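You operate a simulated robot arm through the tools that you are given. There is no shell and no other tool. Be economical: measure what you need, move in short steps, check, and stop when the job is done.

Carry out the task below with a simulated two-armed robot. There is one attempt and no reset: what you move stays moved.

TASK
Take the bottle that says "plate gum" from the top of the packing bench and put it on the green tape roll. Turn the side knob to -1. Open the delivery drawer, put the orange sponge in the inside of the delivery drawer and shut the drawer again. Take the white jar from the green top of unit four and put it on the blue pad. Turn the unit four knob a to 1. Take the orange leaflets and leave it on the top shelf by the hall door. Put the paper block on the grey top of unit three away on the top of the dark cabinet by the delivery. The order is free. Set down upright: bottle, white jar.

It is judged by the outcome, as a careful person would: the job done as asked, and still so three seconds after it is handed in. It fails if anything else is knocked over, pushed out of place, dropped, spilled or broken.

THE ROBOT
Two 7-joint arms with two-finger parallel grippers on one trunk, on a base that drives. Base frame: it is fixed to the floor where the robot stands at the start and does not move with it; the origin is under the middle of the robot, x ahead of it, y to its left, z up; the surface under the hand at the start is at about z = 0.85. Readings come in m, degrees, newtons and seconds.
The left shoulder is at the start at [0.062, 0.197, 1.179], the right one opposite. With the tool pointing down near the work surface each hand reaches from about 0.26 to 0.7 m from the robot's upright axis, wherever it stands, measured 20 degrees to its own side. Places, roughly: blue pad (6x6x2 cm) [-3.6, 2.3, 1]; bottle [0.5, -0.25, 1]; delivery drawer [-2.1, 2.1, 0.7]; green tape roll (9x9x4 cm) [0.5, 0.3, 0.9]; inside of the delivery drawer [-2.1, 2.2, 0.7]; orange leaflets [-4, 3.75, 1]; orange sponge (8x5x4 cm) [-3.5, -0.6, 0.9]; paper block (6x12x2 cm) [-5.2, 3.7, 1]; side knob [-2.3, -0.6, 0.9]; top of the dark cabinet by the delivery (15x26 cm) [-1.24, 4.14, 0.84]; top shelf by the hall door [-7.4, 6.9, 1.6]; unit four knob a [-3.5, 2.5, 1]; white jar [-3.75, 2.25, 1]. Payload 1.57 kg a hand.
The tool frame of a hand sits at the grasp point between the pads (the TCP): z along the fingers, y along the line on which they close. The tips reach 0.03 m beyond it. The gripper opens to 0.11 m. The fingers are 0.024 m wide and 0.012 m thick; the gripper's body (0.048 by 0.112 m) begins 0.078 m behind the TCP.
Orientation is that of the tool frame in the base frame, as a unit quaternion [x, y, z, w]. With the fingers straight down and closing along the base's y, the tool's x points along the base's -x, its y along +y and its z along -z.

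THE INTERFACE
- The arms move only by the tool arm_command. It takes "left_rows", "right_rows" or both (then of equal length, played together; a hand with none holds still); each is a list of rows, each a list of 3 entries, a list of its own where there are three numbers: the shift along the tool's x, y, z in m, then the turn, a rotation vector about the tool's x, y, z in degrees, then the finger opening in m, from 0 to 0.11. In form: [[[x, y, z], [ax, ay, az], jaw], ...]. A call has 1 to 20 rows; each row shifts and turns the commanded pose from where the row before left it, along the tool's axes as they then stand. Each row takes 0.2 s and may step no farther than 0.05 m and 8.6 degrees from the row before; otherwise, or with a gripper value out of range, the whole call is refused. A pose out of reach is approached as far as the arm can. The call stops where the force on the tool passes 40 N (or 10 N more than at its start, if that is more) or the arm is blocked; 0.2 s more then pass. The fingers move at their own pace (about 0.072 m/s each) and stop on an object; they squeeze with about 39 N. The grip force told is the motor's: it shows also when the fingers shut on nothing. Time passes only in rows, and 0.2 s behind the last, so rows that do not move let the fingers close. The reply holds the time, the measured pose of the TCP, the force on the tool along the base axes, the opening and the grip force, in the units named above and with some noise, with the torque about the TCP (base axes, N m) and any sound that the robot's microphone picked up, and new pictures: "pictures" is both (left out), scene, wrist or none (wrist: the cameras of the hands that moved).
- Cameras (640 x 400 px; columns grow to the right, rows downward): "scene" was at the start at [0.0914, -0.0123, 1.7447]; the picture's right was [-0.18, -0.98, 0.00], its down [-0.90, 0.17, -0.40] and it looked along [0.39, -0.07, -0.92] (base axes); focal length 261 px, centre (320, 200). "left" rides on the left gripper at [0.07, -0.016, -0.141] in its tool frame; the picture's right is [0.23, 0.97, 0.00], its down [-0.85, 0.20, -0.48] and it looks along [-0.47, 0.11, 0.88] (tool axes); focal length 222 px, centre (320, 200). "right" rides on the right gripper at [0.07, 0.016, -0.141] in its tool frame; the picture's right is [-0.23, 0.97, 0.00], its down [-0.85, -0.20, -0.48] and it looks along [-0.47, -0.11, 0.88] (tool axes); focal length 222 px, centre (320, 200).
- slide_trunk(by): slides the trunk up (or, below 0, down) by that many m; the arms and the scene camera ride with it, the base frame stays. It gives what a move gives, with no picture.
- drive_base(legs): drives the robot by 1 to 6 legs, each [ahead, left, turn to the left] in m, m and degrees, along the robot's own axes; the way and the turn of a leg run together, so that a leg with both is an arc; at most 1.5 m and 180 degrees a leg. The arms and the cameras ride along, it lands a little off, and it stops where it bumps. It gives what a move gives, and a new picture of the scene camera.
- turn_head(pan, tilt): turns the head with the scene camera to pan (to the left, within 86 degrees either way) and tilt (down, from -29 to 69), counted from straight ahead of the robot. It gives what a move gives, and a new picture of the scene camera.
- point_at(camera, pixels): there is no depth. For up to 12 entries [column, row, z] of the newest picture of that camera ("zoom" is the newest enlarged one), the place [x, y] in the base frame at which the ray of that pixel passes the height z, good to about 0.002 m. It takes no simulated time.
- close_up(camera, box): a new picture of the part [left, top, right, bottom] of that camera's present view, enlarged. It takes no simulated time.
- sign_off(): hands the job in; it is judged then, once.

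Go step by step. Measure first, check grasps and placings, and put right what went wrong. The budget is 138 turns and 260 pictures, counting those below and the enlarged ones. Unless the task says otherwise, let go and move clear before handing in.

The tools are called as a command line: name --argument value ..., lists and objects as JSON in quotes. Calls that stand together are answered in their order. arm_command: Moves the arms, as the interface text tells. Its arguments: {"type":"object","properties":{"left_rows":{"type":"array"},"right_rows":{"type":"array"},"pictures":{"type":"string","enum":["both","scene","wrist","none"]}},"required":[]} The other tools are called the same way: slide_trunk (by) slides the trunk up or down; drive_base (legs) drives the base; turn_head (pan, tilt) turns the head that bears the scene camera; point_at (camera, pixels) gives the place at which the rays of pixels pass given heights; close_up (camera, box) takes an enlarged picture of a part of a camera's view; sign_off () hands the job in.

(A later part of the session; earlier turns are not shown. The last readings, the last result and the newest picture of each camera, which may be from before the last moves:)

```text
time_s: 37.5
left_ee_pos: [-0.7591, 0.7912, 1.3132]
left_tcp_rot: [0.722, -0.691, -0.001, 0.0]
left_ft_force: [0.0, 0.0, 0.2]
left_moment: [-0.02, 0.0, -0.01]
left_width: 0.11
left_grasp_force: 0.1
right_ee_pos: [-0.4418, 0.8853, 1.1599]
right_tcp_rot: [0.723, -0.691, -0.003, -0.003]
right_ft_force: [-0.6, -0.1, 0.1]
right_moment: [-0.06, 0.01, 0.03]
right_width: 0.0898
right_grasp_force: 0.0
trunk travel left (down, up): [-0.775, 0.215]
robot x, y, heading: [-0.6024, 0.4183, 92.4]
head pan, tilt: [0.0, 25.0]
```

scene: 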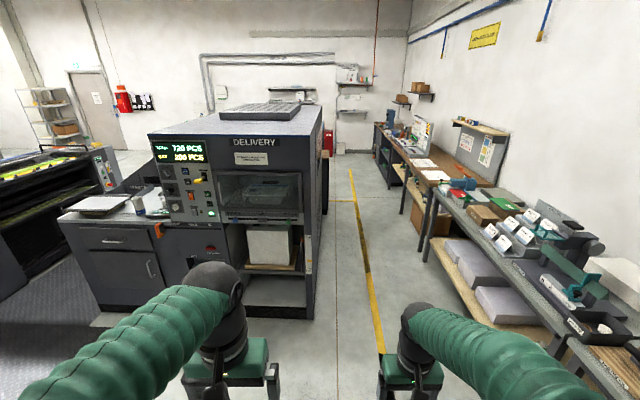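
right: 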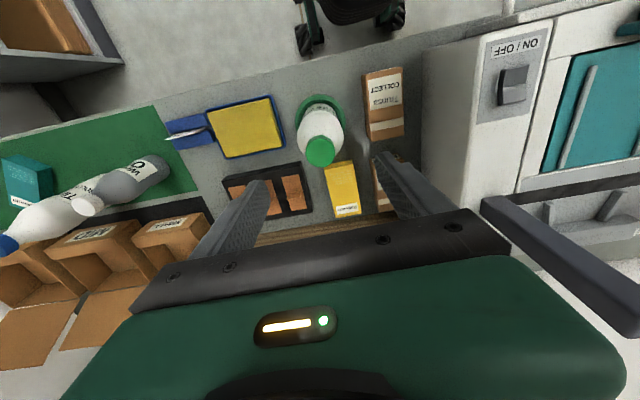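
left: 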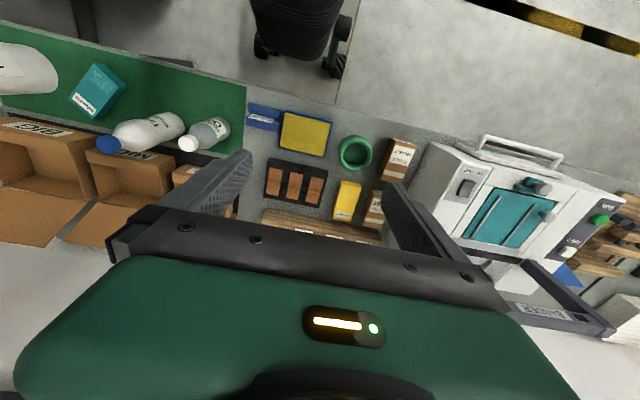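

The view along -x shows the side bench at left and the delivery drawer at right (485,225). I tidy the right hand, then turn to face the side bench and slide over to x≈-2.2.

arm_command --right_rows '[[[0.02, 0, -0.04], [0, 0, 0], 0.09], [[0.03, 0, -0.035], [0, 0, 0], 0.06], [[0.03, 0, -0.035], [0, 0, 0], 0.06], [[0.01, 0, -0.035], [0, 0, 0], 0.06]]' --pictures "none"

drive_base --legs '[[0, 0, 177.5], [0, -1.2, 0], [0, -0.4, 0]]'

turn_head --pan -10 --tilt 45

```text
time_s: 38.5
left_ee_pos: [-0.7587, 0.7917, 1.3137]
left_tcp_rot: [0.722, -0.691, 0.0, -0.001]
left_ft_force: [0.6, -0.4, -0.3]
left_moment: [-0.02, -0.03, -0.03]
left_width: 0.1098
left_grasp_force: 0.1
right_ee_pos: [-0.4377, 0.7956, 1.3027]
right_tcp_rot: [0.723, -0.691, -0.003, -0.003]
right_ft_force: [0.7, -0.9, 0.1]
right_moment: [0.03, -0.02, 0.06]
right_width: 0.0598
right_grasp_force: 0.0
trunk travel left (down, up): [-0.775, 0.215]
robot x, y, heading: [-0.604, 0.4172, 92.0]
head pan, tilt: [0.0, 25.0]
```

```text
time_s: 53.9
left_ee_pos: [-2.1129, 0.1443, 1.313]
left_tcp_rot: [0.732, 0.681, -0.001, 0.0]
left_ft_force: [-0.4, 1.3, 0.1]
left_moment: [-0.02, 0.03, 0.0]
left_width: 0.11
left_grasp_force: 0.0
right_ee_pos: [-2.4333, 0.177, 1.3049]
right_tcp_rot: [0.732, 0.682, -0.004, 0.002]
right_ft_force: [-0.8, -0.2, 0.3]
right_moment: [0.0, 0.02, -0.07]
right_width: 0.0603
right_grasp_force: 0.0
trunk travel left (down, up): [-0.775, 0.215]
robot x, y, heading: [-2.2255, 0.5333, -94.2]
head pan, tilt: [0.0, 25.0]
```

scene: 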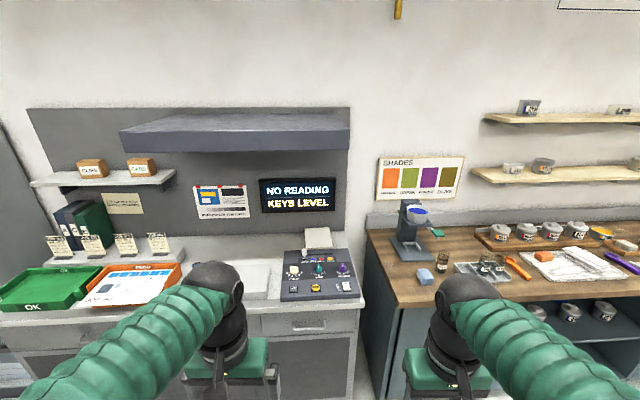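

```text
time_s: 54.7
left_ee_pos: [-2.1154, 0.1452, 1.3134]
left_tcp_rot: [0.732, 0.681, -0.001, 0.0]
left_ft_force: [0.5, -0.5, 0.3]
left_moment: [0.03, 0.01, 0.01]
left_width: 0.11
left_grasp_force: 0.0
right_ee_pos: [-2.435, 0.1773, 1.3036]
right_tcp_rot: [0.732, 0.682, -0.004, 0.004]
right_ft_force: [-0.2, -0.8, 0.0]
right_moment: [0.01, 0.03, -0.06]
right_width: 0.0601
right_grasp_force: 0.1
trunk travel left (down, up): [-0.775, 0.215]
robot x, y, heading: [-2.224, 0.5345, -94.0]
head pan, tilt: [-10.0, 45.0]
```

scene: 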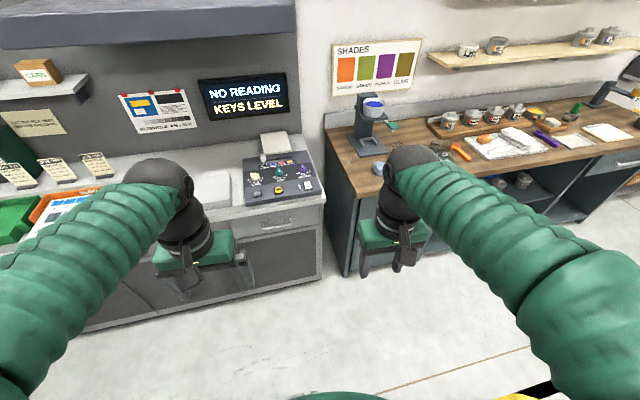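

The knob panel is at (280,180); I zoom to read it, and see an orange item on the white paper (500,145) as the likely sponge.

close_up --camera "scene" --box '[224, 130, 336, 200]'

close_up --camera "scene" --box '[420, 90, 580, 190]'

point_at --camera "scene" --pixels '[[280, 175, 0.9], [245, 205, 0.88], [325, 193, 0.88], [490, 140, 0.9]]'

```text
5.71 times, centred on (280, 165) of scene
```

zoom: 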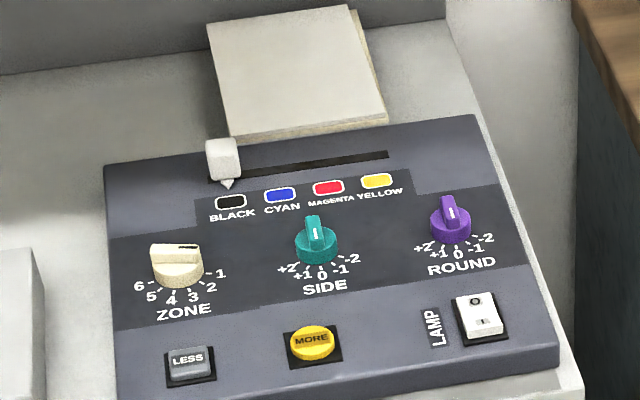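

```text
4.00 times, centred on (500, 140) of scene
```

zoom: 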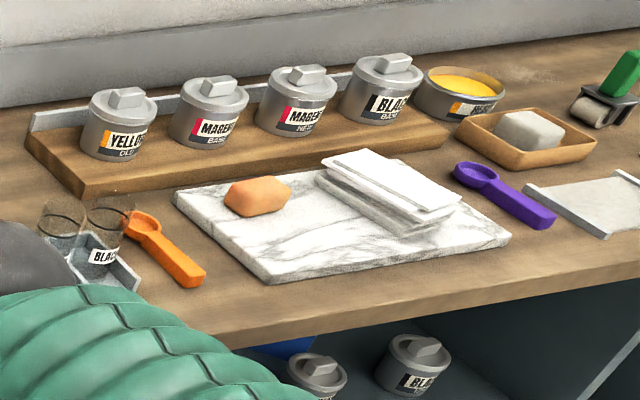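

```text
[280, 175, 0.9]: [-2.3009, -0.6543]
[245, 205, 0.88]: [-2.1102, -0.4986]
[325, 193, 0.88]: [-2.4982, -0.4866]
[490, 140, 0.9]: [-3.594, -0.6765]
```

The SIDE knob's scale lies on its near side (+2 left … -2 right). I square up and drive in so that the right hand can work on it.

drive_base --legs '[[0, 0, 4], [0.58, 0.1, 0]]'

turn_head --pan -15 --tilt 60

```text
time_s: 58.5
left_ee_pos: [-2.0045, -0.4175, 1.3149]
left_tcp_rot: [0.714, 0.7, -0.001, 0.001]
left_ft_force: [0.8, 0.7, 0.1]
left_moment: [0.02, -0.05, 0.0]
left_width: 0.1099
left_grasp_force: 0.0
right_ee_pos: [-2.3252, -0.4031, 1.3041]
right_tcp_rot: [0.714, 0.701, -0.003, 0.004]
right_ft_force: [-0.6, -0.7, 0.4]
right_moment: [0.0, 0.01, -0.01]
right_width: 0.06
right_grasp_force: 0.1
trunk travel left (down, up): [-0.775, 0.215]
robot x, y, heading: [-2.1287, -0.035, -91.1]
head pan, tilt: [-10.0, 45.0]
```

scene: 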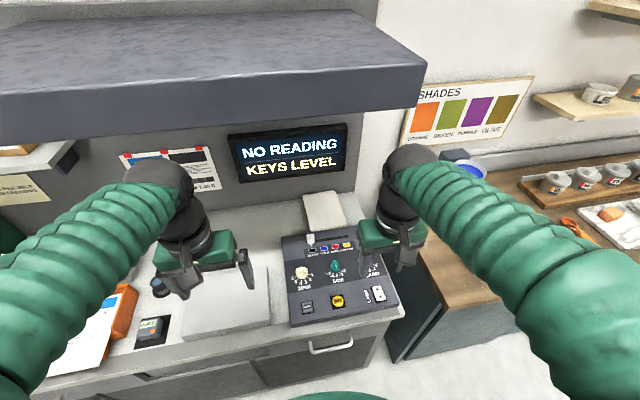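

```text
time_s: 59.2
left_ee_pos: [-2.0035, -0.4192, 1.3136]
left_tcp_rot: [0.715, 0.699, 0.0, 0.001]
left_ft_force: [0.2, -0.7, 0.7]
left_moment: [0.03, -0.03, 0.0]
left_width: 0.1098
left_grasp_force: 0.0
right_ee_pos: [-2.3247, -0.4042, 1.3028]
right_tcp_rot: [0.714, 0.7, -0.003, 0.003]
right_ft_force: [0.5, 0.2, 0.4]
right_moment: [0.0, 0.01, -0.01]
right_width: 0.0599
right_grasp_force: 0.2
trunk travel left (down, up): [-0.775, 0.215]
robot x, y, heading: [-2.1322, -0.0389, -91.3]
head pan, tilt: [-15.0, 60.0]
```

scene: 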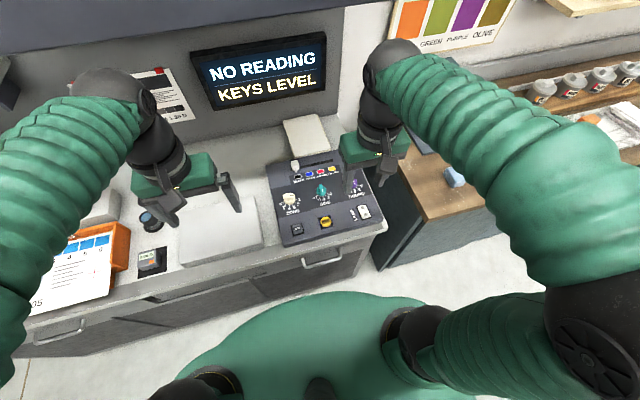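

The teal SIDE knob is at (322,192). I zoom and measure, and check whether the panel slopes.

close_up --camera "scene" --box '[265, 145, 385, 245]'

close_up --camera "right" --box '[0, 0, 640, 400]'

close_up --camera "left" --box '[0, 0, 640, 400]'

```text
4.00 times, centred on (325, 195) of scene
```

zoom: 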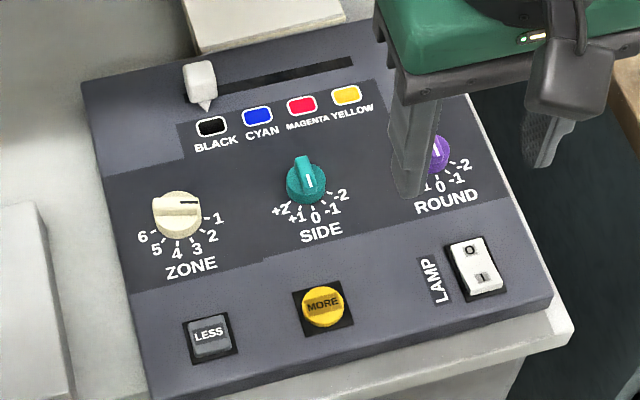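

```text
1.00 times, centred on (320, 200) of right (not enlarged: the box is as wide or as high as the picture)
```

zoom: 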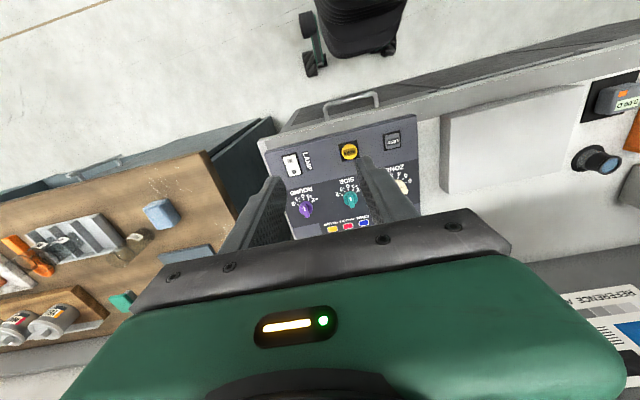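

```text
1.00 times, centred on (320, 200) of left (not enlarged: the box is as wide or as high as the picture)
```

zoom: 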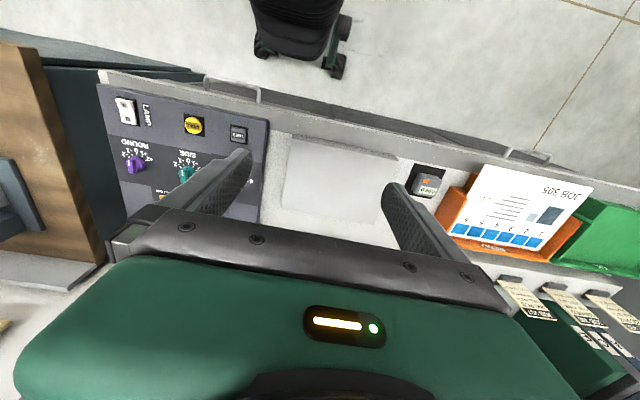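

The pointer mark on SIDE is on the near end, showing about 0. I triangulate the knob's height from scene and left views.

point_at --camera "zoom" --pixels '[[186, 173, 0.9], [186, 173, 0.93], [186, 173, 0.96], [97, 84, 0.88], [97, 84, 0.92], [268, 125, 0.88]]'

point_at --camera "scene" --pixels '[[321, 190, 0.9], [321, 190, 0.93], [321, 190, 0.96], [383, 222, 0.88], [383, 222, 0.92], [282, 246, 0.88]]'

close_up --camera "right" --box '[260, 110, 440, 240]'

```text
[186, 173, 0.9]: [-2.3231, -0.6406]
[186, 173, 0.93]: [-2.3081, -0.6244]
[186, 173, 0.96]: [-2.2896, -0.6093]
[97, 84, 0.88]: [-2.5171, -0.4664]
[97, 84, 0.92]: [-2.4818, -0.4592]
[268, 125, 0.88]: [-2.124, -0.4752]
```

```text
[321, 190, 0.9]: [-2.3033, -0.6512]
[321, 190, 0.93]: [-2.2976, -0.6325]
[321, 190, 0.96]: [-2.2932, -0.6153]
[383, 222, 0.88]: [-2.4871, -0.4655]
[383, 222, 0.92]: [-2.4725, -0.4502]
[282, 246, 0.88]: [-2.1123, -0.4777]
```

```text
3.08 times, centred on (350, 175) of right
```

zoom: 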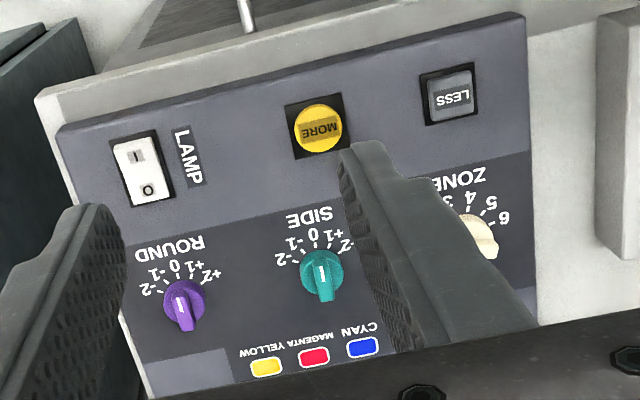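

I check the knob also with the right zoom: knob cap (322,265), panel corners (57,128), (526,18).

point_at --camera "zoom" --pixels '[[322, 265, 0.93], [322, 265, 0.95], [322, 265, 0.97], [57, 130, 0.9], [57, 130, 0.92], [526, 20, 0.9], [526, 20, 0.92], [320, 242, 0.93], [293, 262, 0.93], [303, 248, 0.93], [336, 248, 0.93], [345, 262, 0.93]]'

```text
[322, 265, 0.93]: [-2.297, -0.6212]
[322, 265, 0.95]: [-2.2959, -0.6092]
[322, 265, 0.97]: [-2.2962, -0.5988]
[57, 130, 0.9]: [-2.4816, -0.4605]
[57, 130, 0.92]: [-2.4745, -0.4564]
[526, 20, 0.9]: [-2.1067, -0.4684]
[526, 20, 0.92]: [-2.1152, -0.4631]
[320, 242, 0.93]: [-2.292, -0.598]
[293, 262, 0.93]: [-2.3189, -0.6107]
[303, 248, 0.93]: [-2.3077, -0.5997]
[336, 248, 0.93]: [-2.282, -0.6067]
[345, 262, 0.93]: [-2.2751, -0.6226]
```

Knob is at about (-2.296,-0.617), top about 0.945. I lower the right hand first, then go forward beneath the overhead shelf to hover above the knob for a close view.

arm_command --right_rows '[[[0, 0, 0.045], [0, 0, 0], 0.06], [[0, 0, 0.045], [0, 0, 0], 0.06], [[0, 0, 0.045], [0, 0, 0], 0.06], [[0, 0, 0.045], [0, 0, 0], 0.05], [[-0.03, 0.01, 0.015], [0, 0, 0], 0.05], [[-0.045, 0.01, 0], [0, 0, 0], 0.05], [[-0.045, 0.005, 0], [0, 0, 0], 0.05], [[0, 0, 0], [0, 0, 0], 0.05]]' --pictures "both"

close_up --camera "right" --box '[240, 100, 400, 220]'

```text
time_s: 61.0
left_ee_pos: [-2.0026, -0.4186, 1.3135]
left_tcp_rot: [0.714, 0.7, -0.001, 0.0]
left_ft_force: [-0.6, -1.4, -0.3]
left_moment: [0.0, 0.05, 0.01]
left_width: 0.1101
left_grasp_force: 0.2
right_ee_pos: [-2.3001, -0.5262, 1.1069]
right_tcp_rot: [0.714, 0.7, -0.003, 0.003]
right_ft_force: [0.2, 0.3, -0.3]
right_moment: [-0.02, 0.01, 0.01]
right_width: 0.0503
right_grasp_force: 0.1
trunk travel left (down, up): [-0.775, 0.215]
robot x, y, heading: [-2.1314, -0.0397, -91.0]
head pan, tilt: [-15.0, 60.0]
```

scene: 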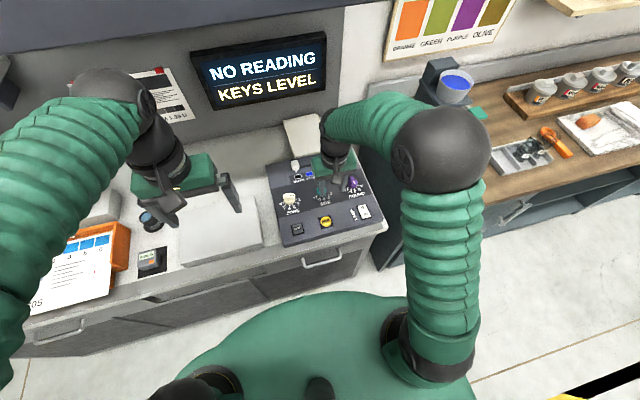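
right: 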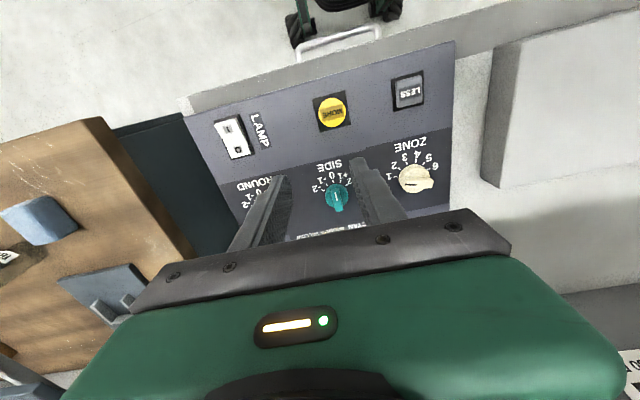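

```text
3.33 times, centred on (320, 160) of right
```

zoom: 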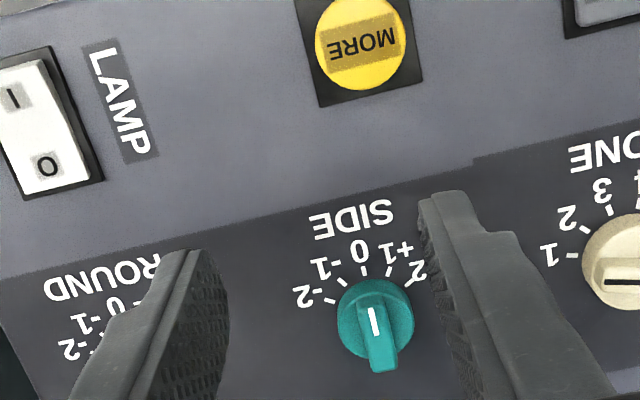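

The pointer line points at 0. I measure tick marks around the knob to get the angle for -1.

point_at --camera "zoom" --pixels '[[326, 303, 0.925], [343, 283, 0.925], [363, 272, 0.925], [390, 270, 0.925], [410, 281, 0.925], [376, 312, 0.925], [376, 315, 0.945], [325, 70, 0.925], [383, 365, 0.95]]'

close_up --camera "right" --box '[304, 160, 368, 200]'

```text
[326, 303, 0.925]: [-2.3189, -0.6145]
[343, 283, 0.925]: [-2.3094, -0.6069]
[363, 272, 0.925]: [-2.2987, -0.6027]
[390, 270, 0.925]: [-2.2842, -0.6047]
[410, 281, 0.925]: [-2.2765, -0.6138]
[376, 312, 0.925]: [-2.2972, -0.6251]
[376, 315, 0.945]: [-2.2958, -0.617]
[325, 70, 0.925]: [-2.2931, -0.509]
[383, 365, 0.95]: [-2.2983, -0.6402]
```

```text
10.00 times, centred on (336, 180) of right
```

zoom: 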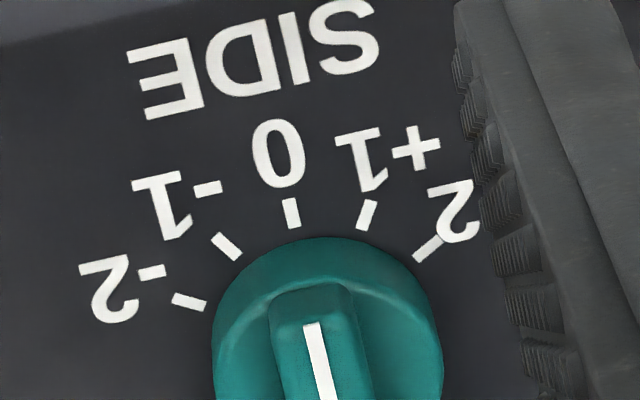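

I measure the tick positions precisely in this larger zoom.

point_at --camera "zoom" --pixels '[[187, 301, 0.925], [226, 246, 0.925], [291, 213, 0.925], [367, 214, 0.925], [427, 248, 0.925], [312, 325, 0.95], [328, 400, 0.95]]'

```text
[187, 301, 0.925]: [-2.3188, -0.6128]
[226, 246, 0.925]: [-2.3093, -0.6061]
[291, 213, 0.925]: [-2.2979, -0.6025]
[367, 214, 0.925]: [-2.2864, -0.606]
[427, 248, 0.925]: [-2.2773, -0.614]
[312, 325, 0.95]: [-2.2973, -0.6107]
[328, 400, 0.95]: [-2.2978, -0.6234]
```

Tick spacing comes to about 30°, knob axis about (-2.298,-0.625). I hover over it and descend with tips just to the wing.

arm_command --right_rows '[[[-0.045, 0.002, 0], [0, 0, 0], 0.045], [[-0.045, 0.002, 0], [0, 0, 0], 0.045], [[-0.009, 0, 0.03], [0, 0, 0], 0.045], [[0, 0, 0.04], [0, 0, 0], 0.045], [[0, 0, 0.04], [0, 0, 0], 0.045], [[0, 0, 0.022], [0, 0, 0], 0.045], [[0, 0, 0], [0, 0, 0], 0.045]]' --pictures "wrist"

close_up --camera "right" --box '[240, 120, 400, 240]'

```text
time_s: 62.6
left_ee_pos: [-2.0035, -0.4181, 1.3143]
left_tcp_rot: [0.715, 0.699, 0.0, 0.001]
left_ft_force: [0.9, -0.3, -0.1]
left_moment: [0.02, -0.02, 0.02]
left_width: 0.1099
left_grasp_force: 0.0
right_ee_pos: [-2.2995, -0.6264, 0.9786]
right_tcp_rot: [0.713, 0.701, -0.002, 0.003]
right_ft_force: [0.2, 0.1, -0.3]
right_moment: [-0.01, 0.02, 0.02]
right_width: 0.0452
right_grasp_force: 0.0
trunk travel left (down, up): [-0.775, 0.215]
robot x, y, heading: [-2.1305, -0.0401, -91.2]
head pan, tilt: [-15.0, 60.0]
```

right: 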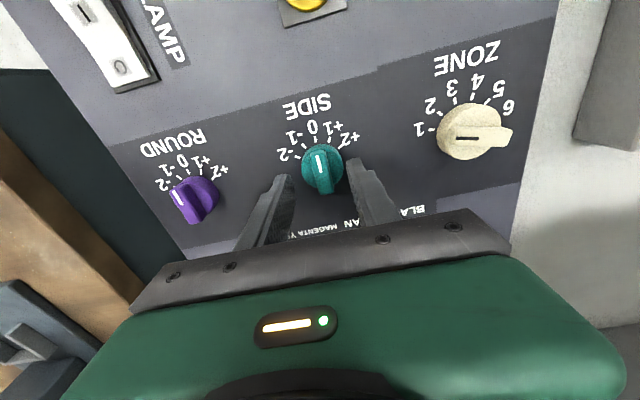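

```text
3.33 times, centred on (320, 180) of right
```

zoom: 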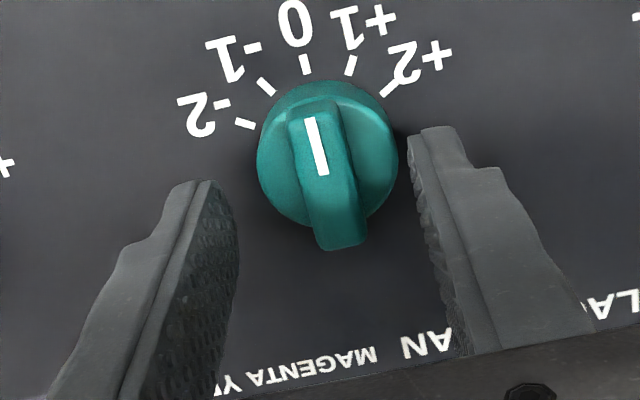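

The fingers straddle the knob, tips near its height. I verify the knob centre in this view.

point_at --camera "zoom" --pixels '[[318, 145, 0.945], [325, 165, 0.945], [340, 235, 0.945], [310, 115, 0.945], [305, 65, 0.925], [268, 86, 0.925], [245, 123, 0.925], [351, 65, 0.925], [390, 87, 0.925], [262, 150, 0.93], [396, 150, 0.93]]'

```text
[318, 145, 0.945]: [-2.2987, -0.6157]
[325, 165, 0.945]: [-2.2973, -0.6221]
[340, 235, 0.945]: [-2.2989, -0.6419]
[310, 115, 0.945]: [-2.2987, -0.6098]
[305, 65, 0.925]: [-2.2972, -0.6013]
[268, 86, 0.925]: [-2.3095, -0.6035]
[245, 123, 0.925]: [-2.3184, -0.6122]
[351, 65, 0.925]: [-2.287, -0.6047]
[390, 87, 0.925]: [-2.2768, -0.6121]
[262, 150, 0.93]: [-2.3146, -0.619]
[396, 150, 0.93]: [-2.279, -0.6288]
```

Knob axis (-2.298,-0.6255) agrees with the hand. I descend 13 mm and close on the wing.

arm_command --right_rows '[[[0, 0.001, 0.007], [0, 0, 0], 0.045], [[0, 0, 0.006], [0, 0, 0], 0.045], [[0, 0, 0], [0, 0, 0], 0.0], [[0, 0, 0], [0, 0, 0], 0.0], [[0, 0, 0], [0, 0, 0], 0.0]]' --pictures "wrist"

close_up --camera "right" --box '[240, 120, 400, 240]'

```text
time_s: 63.8
left_ee_pos: [-2.0025, -0.4194, 1.3121]
left_tcp_rot: [0.715, 0.699, -0.001, 0.001]
left_ft_force: [0.1, 0.8, 0.7]
left_moment: [0.01, -0.04, 0.02]
left_width: 0.11
left_grasp_force: 0.0
right_ee_pos: [-2.297, -0.6258, 0.9664]
right_tcp_rot: [0.714, 0.7, -0.002, 0.003]
right_ft_force: [3.2, 1.7, -1.5]
right_moment: [-0.12, -0.09, 0.0]
right_width: 0.035
right_grasp_force: 42.1
trunk travel left (down, up): [-0.775, 0.215]
robot x, y, heading: [-2.1333, -0.0364, -91.1]
head pan, tilt: [-15.0, 60.0]
```

right: 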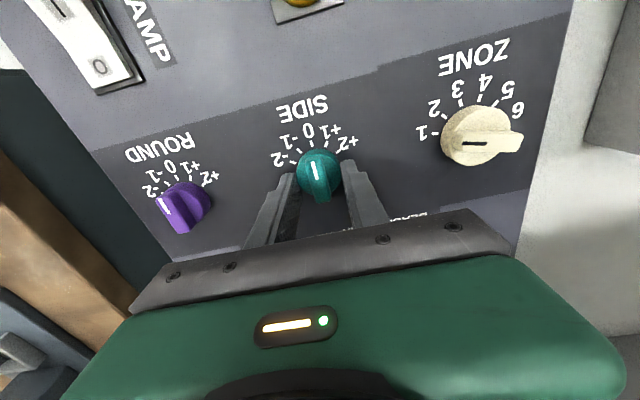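

```text
3.33 times, centred on (320, 180) of right
```

zoom: 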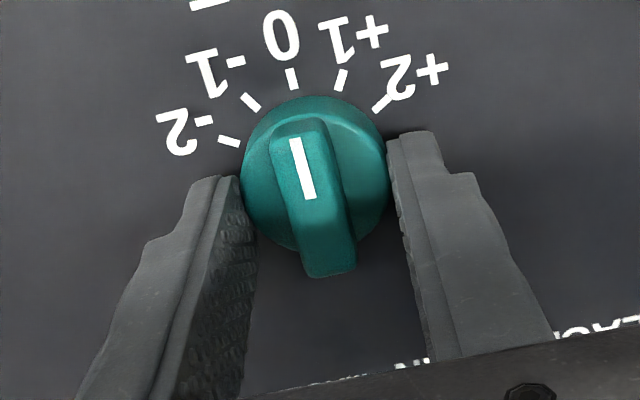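

It grips the knob's disc (0.035 m) firmly. I rotate 30° counter-clockwise seen from above (negative about tool z).

arm_command --right_rows '[[[0, 0, 0], [0, 0, -7.5], 0.0], [[0, 0, 0], [0, 0, -7.5], 0.0], [[0, 0, 0], [0, 0, -7.5], 0.0], [[0, 0, 0], [0, 0, -7.5], 0.0], [[0, 0, 0], [0, 0, 0], 0.0]]' --pictures "wrist"

close_up --camera "right" --box '[240, 120, 400, 240]'

```text
time_s: 65.0
left_ee_pos: [-1.9998, -0.4177, 1.3142]
left_tcp_rot: [0.715, 0.699, -0.001, 0.0]
left_ft_force: [-0.7, -0.2, 0.8]
left_moment: [0.0, -0.03, -0.04]
left_width: 0.1099
left_grasp_force: 0.2
right_ee_pos: [-2.2952, -0.6248, 0.9662]
right_tcp_rot: [0.508, 0.861, -0.004, 0.002]
right_ft_force: [11.8, 9.2, -6.2]
right_moment: [-0.43, -0.95, -0.05]
right_width: 0.0349
right_grasp_force: 42.5
trunk travel left (down, up): [-0.775, 0.215]
robot x, y, heading: [-2.1346, -0.0396, -91.2]
head pan, tilt: [-15.0, 60.0]
```

right: 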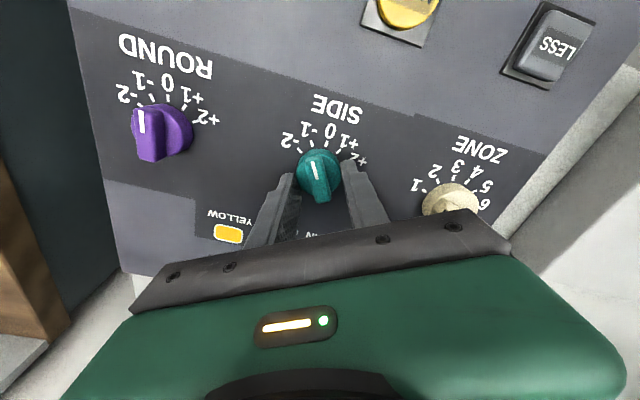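

```text
3.33 times, centred on (320, 180) of right
```

zoom: 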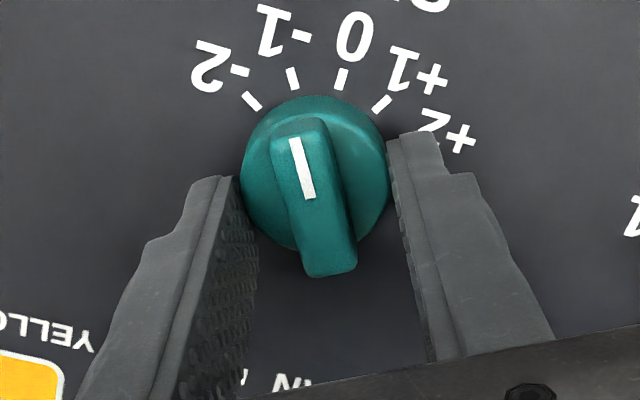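

The pointer now lines up with -1 (tick at 292,77). I release, rise, and check.

arm_command --right_rows '[[[0, 0, 0], [0, 0, 0], 0.05], [[0, 0, 0], [0, 0, 0], 0.05], [[0, 0, -0.04], [0, 0, 0], 0.05], [[0, 0, -0.04], [0, 0, 7.5], 0.05], [[0.02, 0, -0.03], [0, 0, 7.5], 0.05], [[0.02, 0, 0], [0, 0, 7.5], 0.05], [[0.02, 0, 0], [0, 0, 7.5], 0.05]]' --pictures "wrist"

close_up --camera "right" --box '[260, 110, 420, 230]'

```text
time_s: 66.6
left_ee_pos: [-2.0031, -0.4185, 1.313]
left_tcp_rot: [0.715, 0.7, 0.0, 0.0]
left_ft_force: [0.3, 0.0, 0.6]
left_moment: [-0.01, 0.0, -0.01]
left_width: 0.1101
left_grasp_force: 0.0
right_ee_pos: [-2.3143, -0.5662, 1.076]
right_tcp_rot: [0.715, 0.699, -0.003, 0.004]
right_ft_force: [-0.9, -0.3, 0.2]
right_moment: [0.02, 0.02, -0.02]
right_width: 0.05
right_grasp_force: 0.1
trunk travel left (down, up): [-0.775, 0.215]
robot x, y, heading: [-2.1331, -0.0407, -91.2]
head pan, tilt: [-15.0, 60.0]
```

right: 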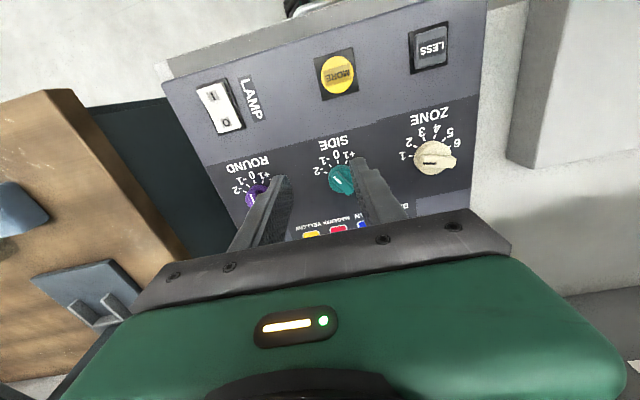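

```text
3.33 times, centred on (340, 170) of right
```

zoom: 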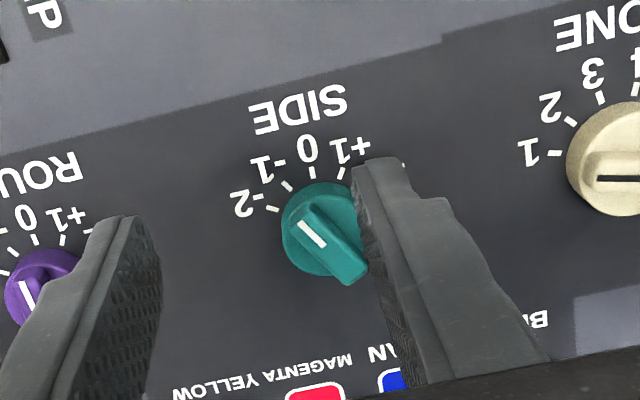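

The pointer rests at -1. I retract the right hand and drive back then along the bench toward the sponge.

arm_command --right_rows '[[[0.04, 0, -0.02], [0, 0, 0], 0.08], [[0.04, 0, -0.025], [0, 0, 0], 0.08], [[0.04, 0, -0.025], [0, 0, 0], 0.08], [[0.03, 0, -0.035], [0, 0, 0], 0.08], [[0.0, 0, -0.045], [0, 0, 0], 0.08], [[0.0, 0, -0.045], [0, 0, 0], 0.08]]' --pictures "none"

drive_base --legs '[[-0.2, 0, 1], [0, -1.22, 0]]'

turn_head --pan -15 --tilt 55

```text
time_s: 68.0
left_ee_pos: [-2.0023, -0.4207, 1.3129]
left_tcp_rot: [0.714, 0.7, -0.001, 0.001]
left_ft_force: [0.0, 0.6, -0.2]
left_moment: [-0.01, 0.01, 0.0]
left_width: 0.1099
left_grasp_force: 0.0
right_ee_pos: [-2.3117, -0.4184, 1.274]
right_tcp_rot: [0.714, 0.7, -0.003, 0.002]
right_ft_force: [0.1, -0.1, 0.2]
right_moment: [0.04, 0.04, 0.03]
right_width: 0.0799
right_grasp_force: 0.0
trunk travel left (down, up): [-0.775, 0.215]
robot x, y, heading: [-2.1315, -0.0386, -91.4]
head pan, tilt: [-15.0, 60.0]
```

```text
time_s: 75.3
left_ee_pos: [-3.1962, -0.2061, 1.3137]
left_tcp_rot: [0.71, 0.705, -0.001, 0.0]
left_ft_force: [-0.2, 0.2, 0.4]
left_moment: [0.0, 0.01, 0.0]
left_width: 0.11
left_grasp_force: 0.1
right_ee_pos: [-3.5042, -0.2099, 1.2737]
right_tcp_rot: [0.709, 0.705, -0.004, 0.002]
right_ft_force: [-1.0, 0.3, 0.3]
right_moment: [0.03, -0.01, 0.0]
right_width: 0.0799
right_grasp_force: 0.1
trunk travel left (down, up): [-0.775, 0.215]
robot x, y, heading: [-3.3308, 0.1743, -90.3]
head pan, tilt: [-15.0, 60.0]
```

scene: 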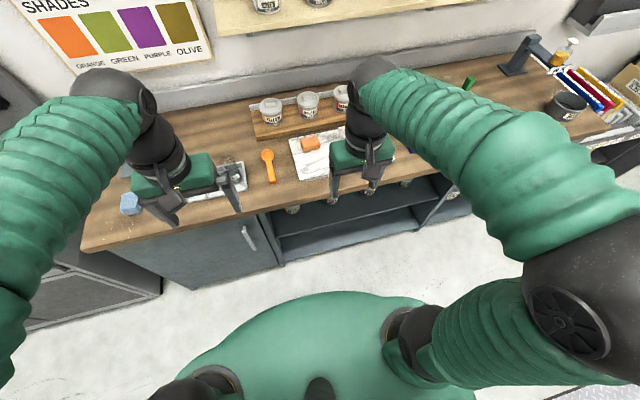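

```text
time_s: 76.0
left_ee_pos: [-3.1976, -0.2066, 1.313]
left_tcp_rot: [0.709, 0.705, 0.0, 0.001]
left_ft_force: [0.2, -0.2, -0.2]
left_moment: [-0.04, 0.03, 0.0]
left_width: 0.1098
left_grasp_force: 0.2
right_ee_pos: [-3.5067, -0.2094, 1.2732]
right_tcp_rot: [0.709, 0.706, -0.002, 0.002]
right_ft_force: [-0.7, 0.2, -0.1]
right_moment: [0.02, -0.01, 0.0]
right_width: 0.08
right_grasp_force: 0.1
trunk travel left (down, up): [-0.775, 0.215]
robot x, y, heading: [-3.3322, 0.1669, -90.0]
head pan, tilt: [-15.0, 55.0]
```

scene: 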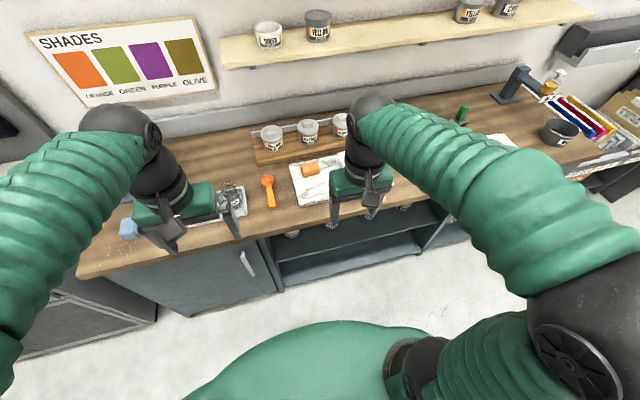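

The orange sponge is at (311,169) on the marble slab. I measure it and the bench edge (270,238).

point_at --camera "scene" --pixels '[[311, 170, 0.89], [311, 170, 0.91], [301, 172, 0.91], [320, 168, 0.91], [270, 238, 0.85], [82, 278, 0.85], [268, 185, 0.86]]'

close_up --camera "scene" --box '[230, 110, 390, 230]'

```text
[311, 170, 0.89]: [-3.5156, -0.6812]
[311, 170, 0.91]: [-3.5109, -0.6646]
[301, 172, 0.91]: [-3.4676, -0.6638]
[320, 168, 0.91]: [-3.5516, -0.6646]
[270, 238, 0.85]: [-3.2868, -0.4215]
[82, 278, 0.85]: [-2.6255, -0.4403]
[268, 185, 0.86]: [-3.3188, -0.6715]
```

```text
3.33 times, centred on (310, 170) of scene
```

zoom: 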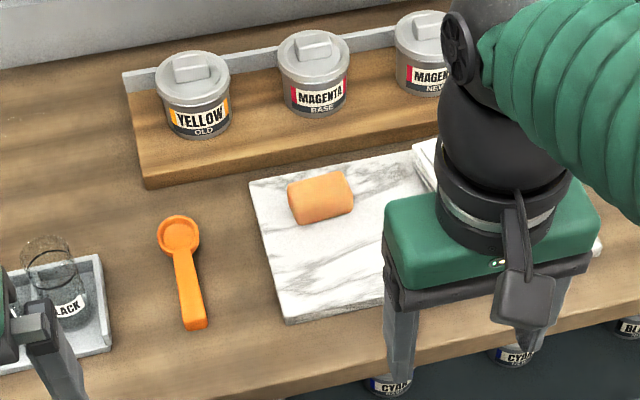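

Sponge is at about (-3.513,-0.668). I drive 0.21 m closer, then bring the right hand in.

drive_base --legs '[[0.21, 0, 0]]'

arm_command --right_rows '[[[0, 0, 0.04], [0, 0, 0], 0.11], [[0, 0, 0.04], [0, 0, 0], 0.11], [[-0.04, 0, 0.02], [0, 0, 0], 0.11], [[-0.04, 0, 0.02], [0, 0, 0], 0.11], [[-0.045, 0, 0], [0, 0, 0], 0.11], [[0, 0, 0], [0, 0, 0], 0.11]]' --pictures "both"

close_up --camera "right" --box '[220, 80, 440, 240]'

```text
time_s: 77.7
left_ee_pos: [-3.196, -0.4204, 1.3155]
left_tcp_rot: [0.708, 0.706, -0.002, 0.003]
left_ft_force: [-0.7, 0.0, 0.1]
left_moment: [0.0, -0.01, 0.02]
left_width: 0.1101
left_grasp_force: 0.1
right_ee_pos: [-3.5051, -0.4258, 1.2746]
right_tcp_rot: [0.707, 0.707, -0.004, 0.005]
right_ft_force: [-0.3, 0.3, -0.5]
right_moment: [-0.03, 0.0, 0.0]
right_width: 0.08
right_grasp_force: 0.1
trunk travel left (down, up): [-0.775, 0.215]
robot x, y, heading: [-3.331, -0.0486, -89.7]
head pan, tilt: [-15.0, 55.0]
```

scene: 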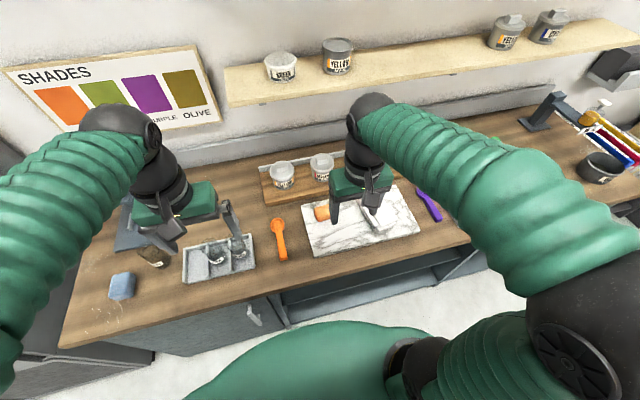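

```text
time_s: 79.1
left_ee_pos: [-3.1962, -0.4242, 1.3139]
left_tcp_rot: [0.708, 0.706, -0.001, 0.002]
left_ft_force: [0.5, -0.3, -0.1]
left_moment: [0.02, -0.01, -0.02]
left_width: 0.11
left_grasp_force: 0.0
right_ee_pos: [-3.5036, -0.5603, 1.1535]
right_tcp_rot: [0.708, 0.706, -0.004, 0.004]
right_ft_force: [0.3, 0.2, 0.7]
right_moment: [-0.04, 0.02, 0.03]
right_width: 0.1102
right_grasp_force: 0.0
trunk travel left (down, up): [-0.775, 0.215]
robot x, y, heading: [-3.3332, -0.0496, -89.9]
head pan, tilt: [-15.0, 55.0]
```

scene: 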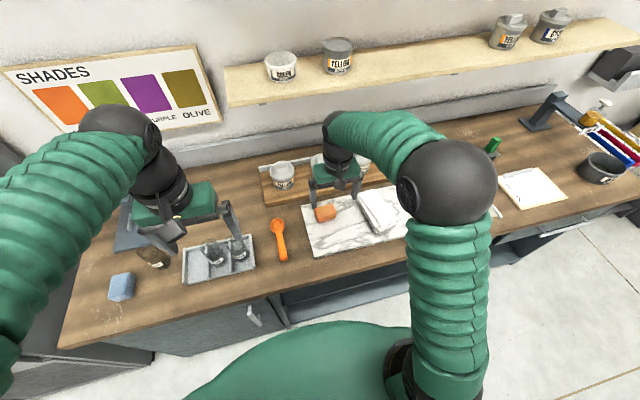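
right: 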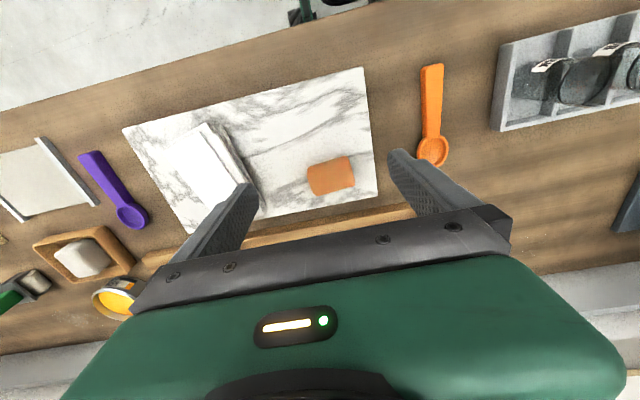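

```text
2.50 times, centred on (330, 160) of right
```

zoom: 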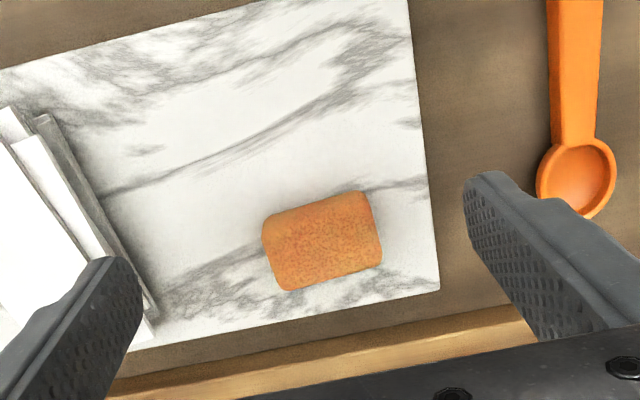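

point_at --camera "zoom" --pixels '[[321, 240, 0.9], [263, 235, 0.89], [376, 220, 0.89], [265, 218, 0.9], [360, 193, 0.9], [381, 262, 0.88], [288, 290, 0.88], [439, 285, 0.87], [150, 315, 0.88]]'

point_at --camera "scene" --pixels '[[326, 212, 0.9], [317, 214, 0.9], [336, 211, 0.9]]'

```text
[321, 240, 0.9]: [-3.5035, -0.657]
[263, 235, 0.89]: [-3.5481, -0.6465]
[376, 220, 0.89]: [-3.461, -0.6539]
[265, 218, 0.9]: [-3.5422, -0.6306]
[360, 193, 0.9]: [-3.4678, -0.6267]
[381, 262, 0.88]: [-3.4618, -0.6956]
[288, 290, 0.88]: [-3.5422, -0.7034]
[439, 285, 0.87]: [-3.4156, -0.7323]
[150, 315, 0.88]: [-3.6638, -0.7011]
```

```text
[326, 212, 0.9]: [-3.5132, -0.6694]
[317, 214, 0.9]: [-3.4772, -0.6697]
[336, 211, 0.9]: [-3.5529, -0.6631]
```

Sponge centre is (-3.504,-0.66), aligned with the hand; 8 cm fits in the 11 cm opening. I move over and descend to TCP 0.912, then close.

arm_command --right_rows '[[[-0.045, 0, 0.01], [0, 0, 0], 0.11], [[-0.045, 0, 0.02], [0, 0, 0], 0.11], [[-0.01, 0, 0.045], [0, 0, 0], 0.11], [[0, 0, 0.045], [0, 0, 0], 0.11], [[0, 0, 0.045], [0, 0, 0], 0.11], [[0, 0, 0.04], [0, 0, 0], 0.11], [[0, 0, 0.02], [0, 0, 0], 0.11], [[0, 0, 0.016], [0, 0, 0], 0.11], [[0, 0, 0], [0, 0, 0], 0.11]]' --pictures "wrist"

```text
time_s: 80.6
left_ee_pos: [-3.1953, -0.4191, 1.3151]
left_tcp_rot: [0.708, 0.706, -0.003, 0.002]
left_ft_force: [-0.7, 0.5, 0.3]
left_moment: [0.01, 0.0, 0.0]
left_width: 0.1099
left_grasp_force: 0.0
right_ee_pos: [-3.5016, -0.655, 0.9533]
right_tcp_rot: [0.707, 0.707, -0.004, 0.005]
right_ft_force: [0.7, 0.3, -0.7]
right_moment: [-0.06, 0.0, 0.03]
right_width: 0.1101
right_grasp_force: 0.1
trunk travel left (down, up): [-0.775, 0.215]
robot x, y, heading: [-3.3347, -0.0481, -90.1]
head pan, tilt: [-15.0, 55.0]
stopped in row 7 (right hand): the force on the tool passed its limit at 63 N (the readings are from after the stop); the commanded pose is now the measured one
```

right: 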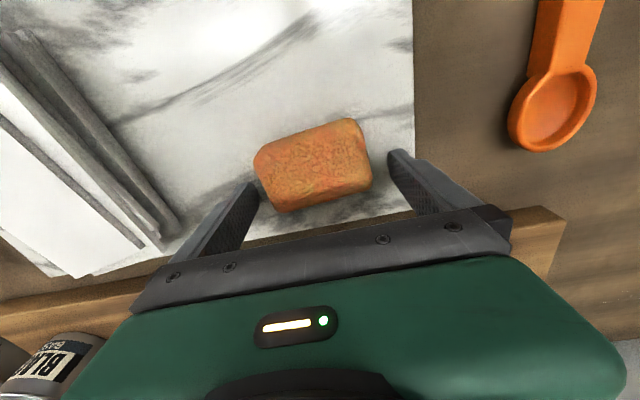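

The hand stopped at TCP 0.953 with contact, likely tips on the slab or sponge, so surfaces are higher than assumed. I inspect closely.

close_up --camera "right" --box '[200, 90, 440, 240]'

close_up --camera "scene" --box '[270, 150, 390, 250]'

```text
2.67 times, centred on (320, 165) of right
```

zoom: 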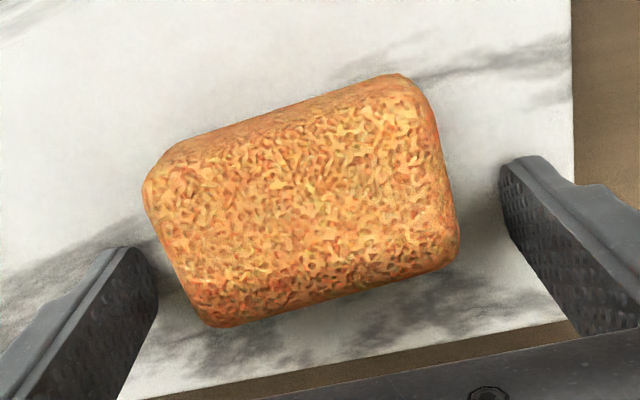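

```text
4.00 times, centred on (330, 200) of scene
```

zoom: 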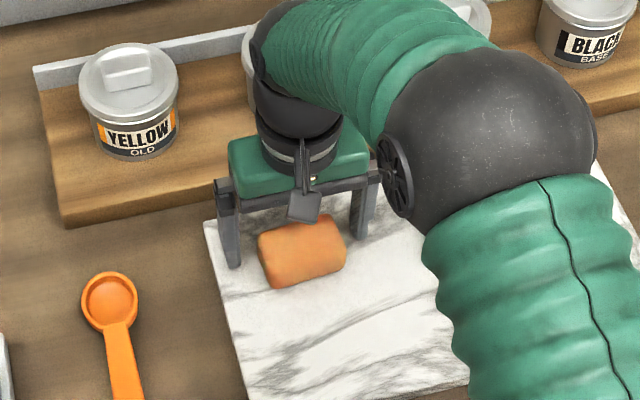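

Tips are just at the slab surface (z≈0.923) and the sponge lies nearer the robot. I locate its centre at the corrected height.

point_at --camera "right" --pixels '[[313, 165, 0.945], [313, 165, 0.96], [254, 165, 0.94], [371, 172, 0.94], [285, 212, 0.93], [352, 119, 0.96], [263, 145, 0.96], [367, 190, 0.96]]'

point_at --camera "zoom" --pixels '[[303, 247, 0.96], [303, 247, 0.945], [260, 260, 0.945], [345, 240, 0.945]]'

```text
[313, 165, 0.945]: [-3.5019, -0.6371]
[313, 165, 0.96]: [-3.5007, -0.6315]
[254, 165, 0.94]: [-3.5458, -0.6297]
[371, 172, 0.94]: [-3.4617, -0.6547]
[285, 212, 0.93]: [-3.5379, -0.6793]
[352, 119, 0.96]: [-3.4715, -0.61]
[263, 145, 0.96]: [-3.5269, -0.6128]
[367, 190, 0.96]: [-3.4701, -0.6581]
```

```text
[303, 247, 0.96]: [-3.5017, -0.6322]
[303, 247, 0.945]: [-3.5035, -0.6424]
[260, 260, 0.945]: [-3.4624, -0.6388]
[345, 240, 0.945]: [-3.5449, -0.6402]
```

Sponge centre is (-3.503,-0.638). I raise 6 mm, shift 17 mm toward the robot, and close.

arm_command --right_rows '[[[0, 0, -0.01], [0, 0, 0], 0.11], [[0.017, -0.001, 0], [0, 0, 0], 0.11], [[0, 0, 0.005], [0, 0, 0], 0.11], [[0, 0, 0], [0, 0, 0], 0.04], [[0, 0, 0], [0, 0, 0], 0.04], [[0, 0, 0], [0, 0, 0], 0.04], [[0, 0, -0.03], [0, 0, 0], 0.04], [[0, 0, -0.04], [0, 0, 0], 0.04]]' --pictures "both"

```text
time_s: 82.4
left_ee_pos: [-3.195, -0.4222, 1.3143]
left_tcp_rot: [0.707, 0.707, -0.001, 0.002]
left_ft_force: [-0.4, 1.0, 0.2]
left_moment: [-0.04, 0.01, 0.02]
left_width: 0.1103
left_grasp_force: 0.1
right_ee_pos: [-3.5058, -0.6375, 1.0277]
right_tcp_rot: [0.707, 0.708, -0.002, 0.004]
right_ft_force: [0.7, 0.0, 0.3]
right_moment: [-0.03, 0.04, -0.02]
right_width: 0.0399
right_grasp_force: 0.0
trunk travel left (down, up): [-0.775, 0.215]
robot x, y, heading: [-3.3354, -0.0501, -89.9]
head pan, tilt: [-15.0, 55.0]
```

scene: 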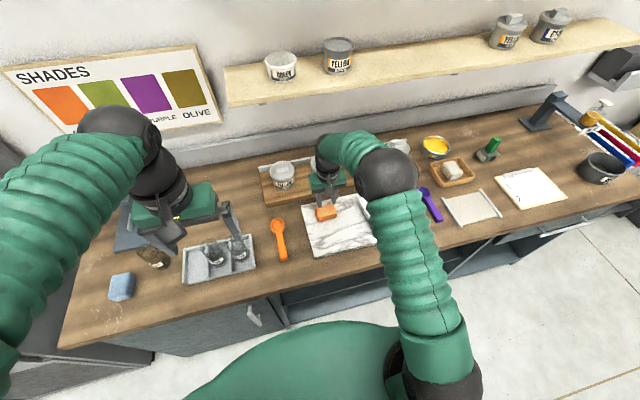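
right: 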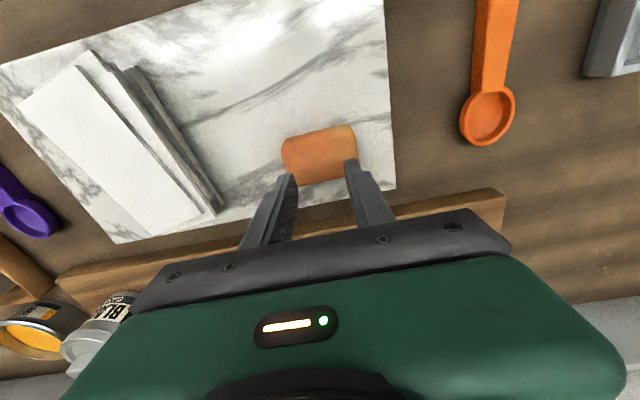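

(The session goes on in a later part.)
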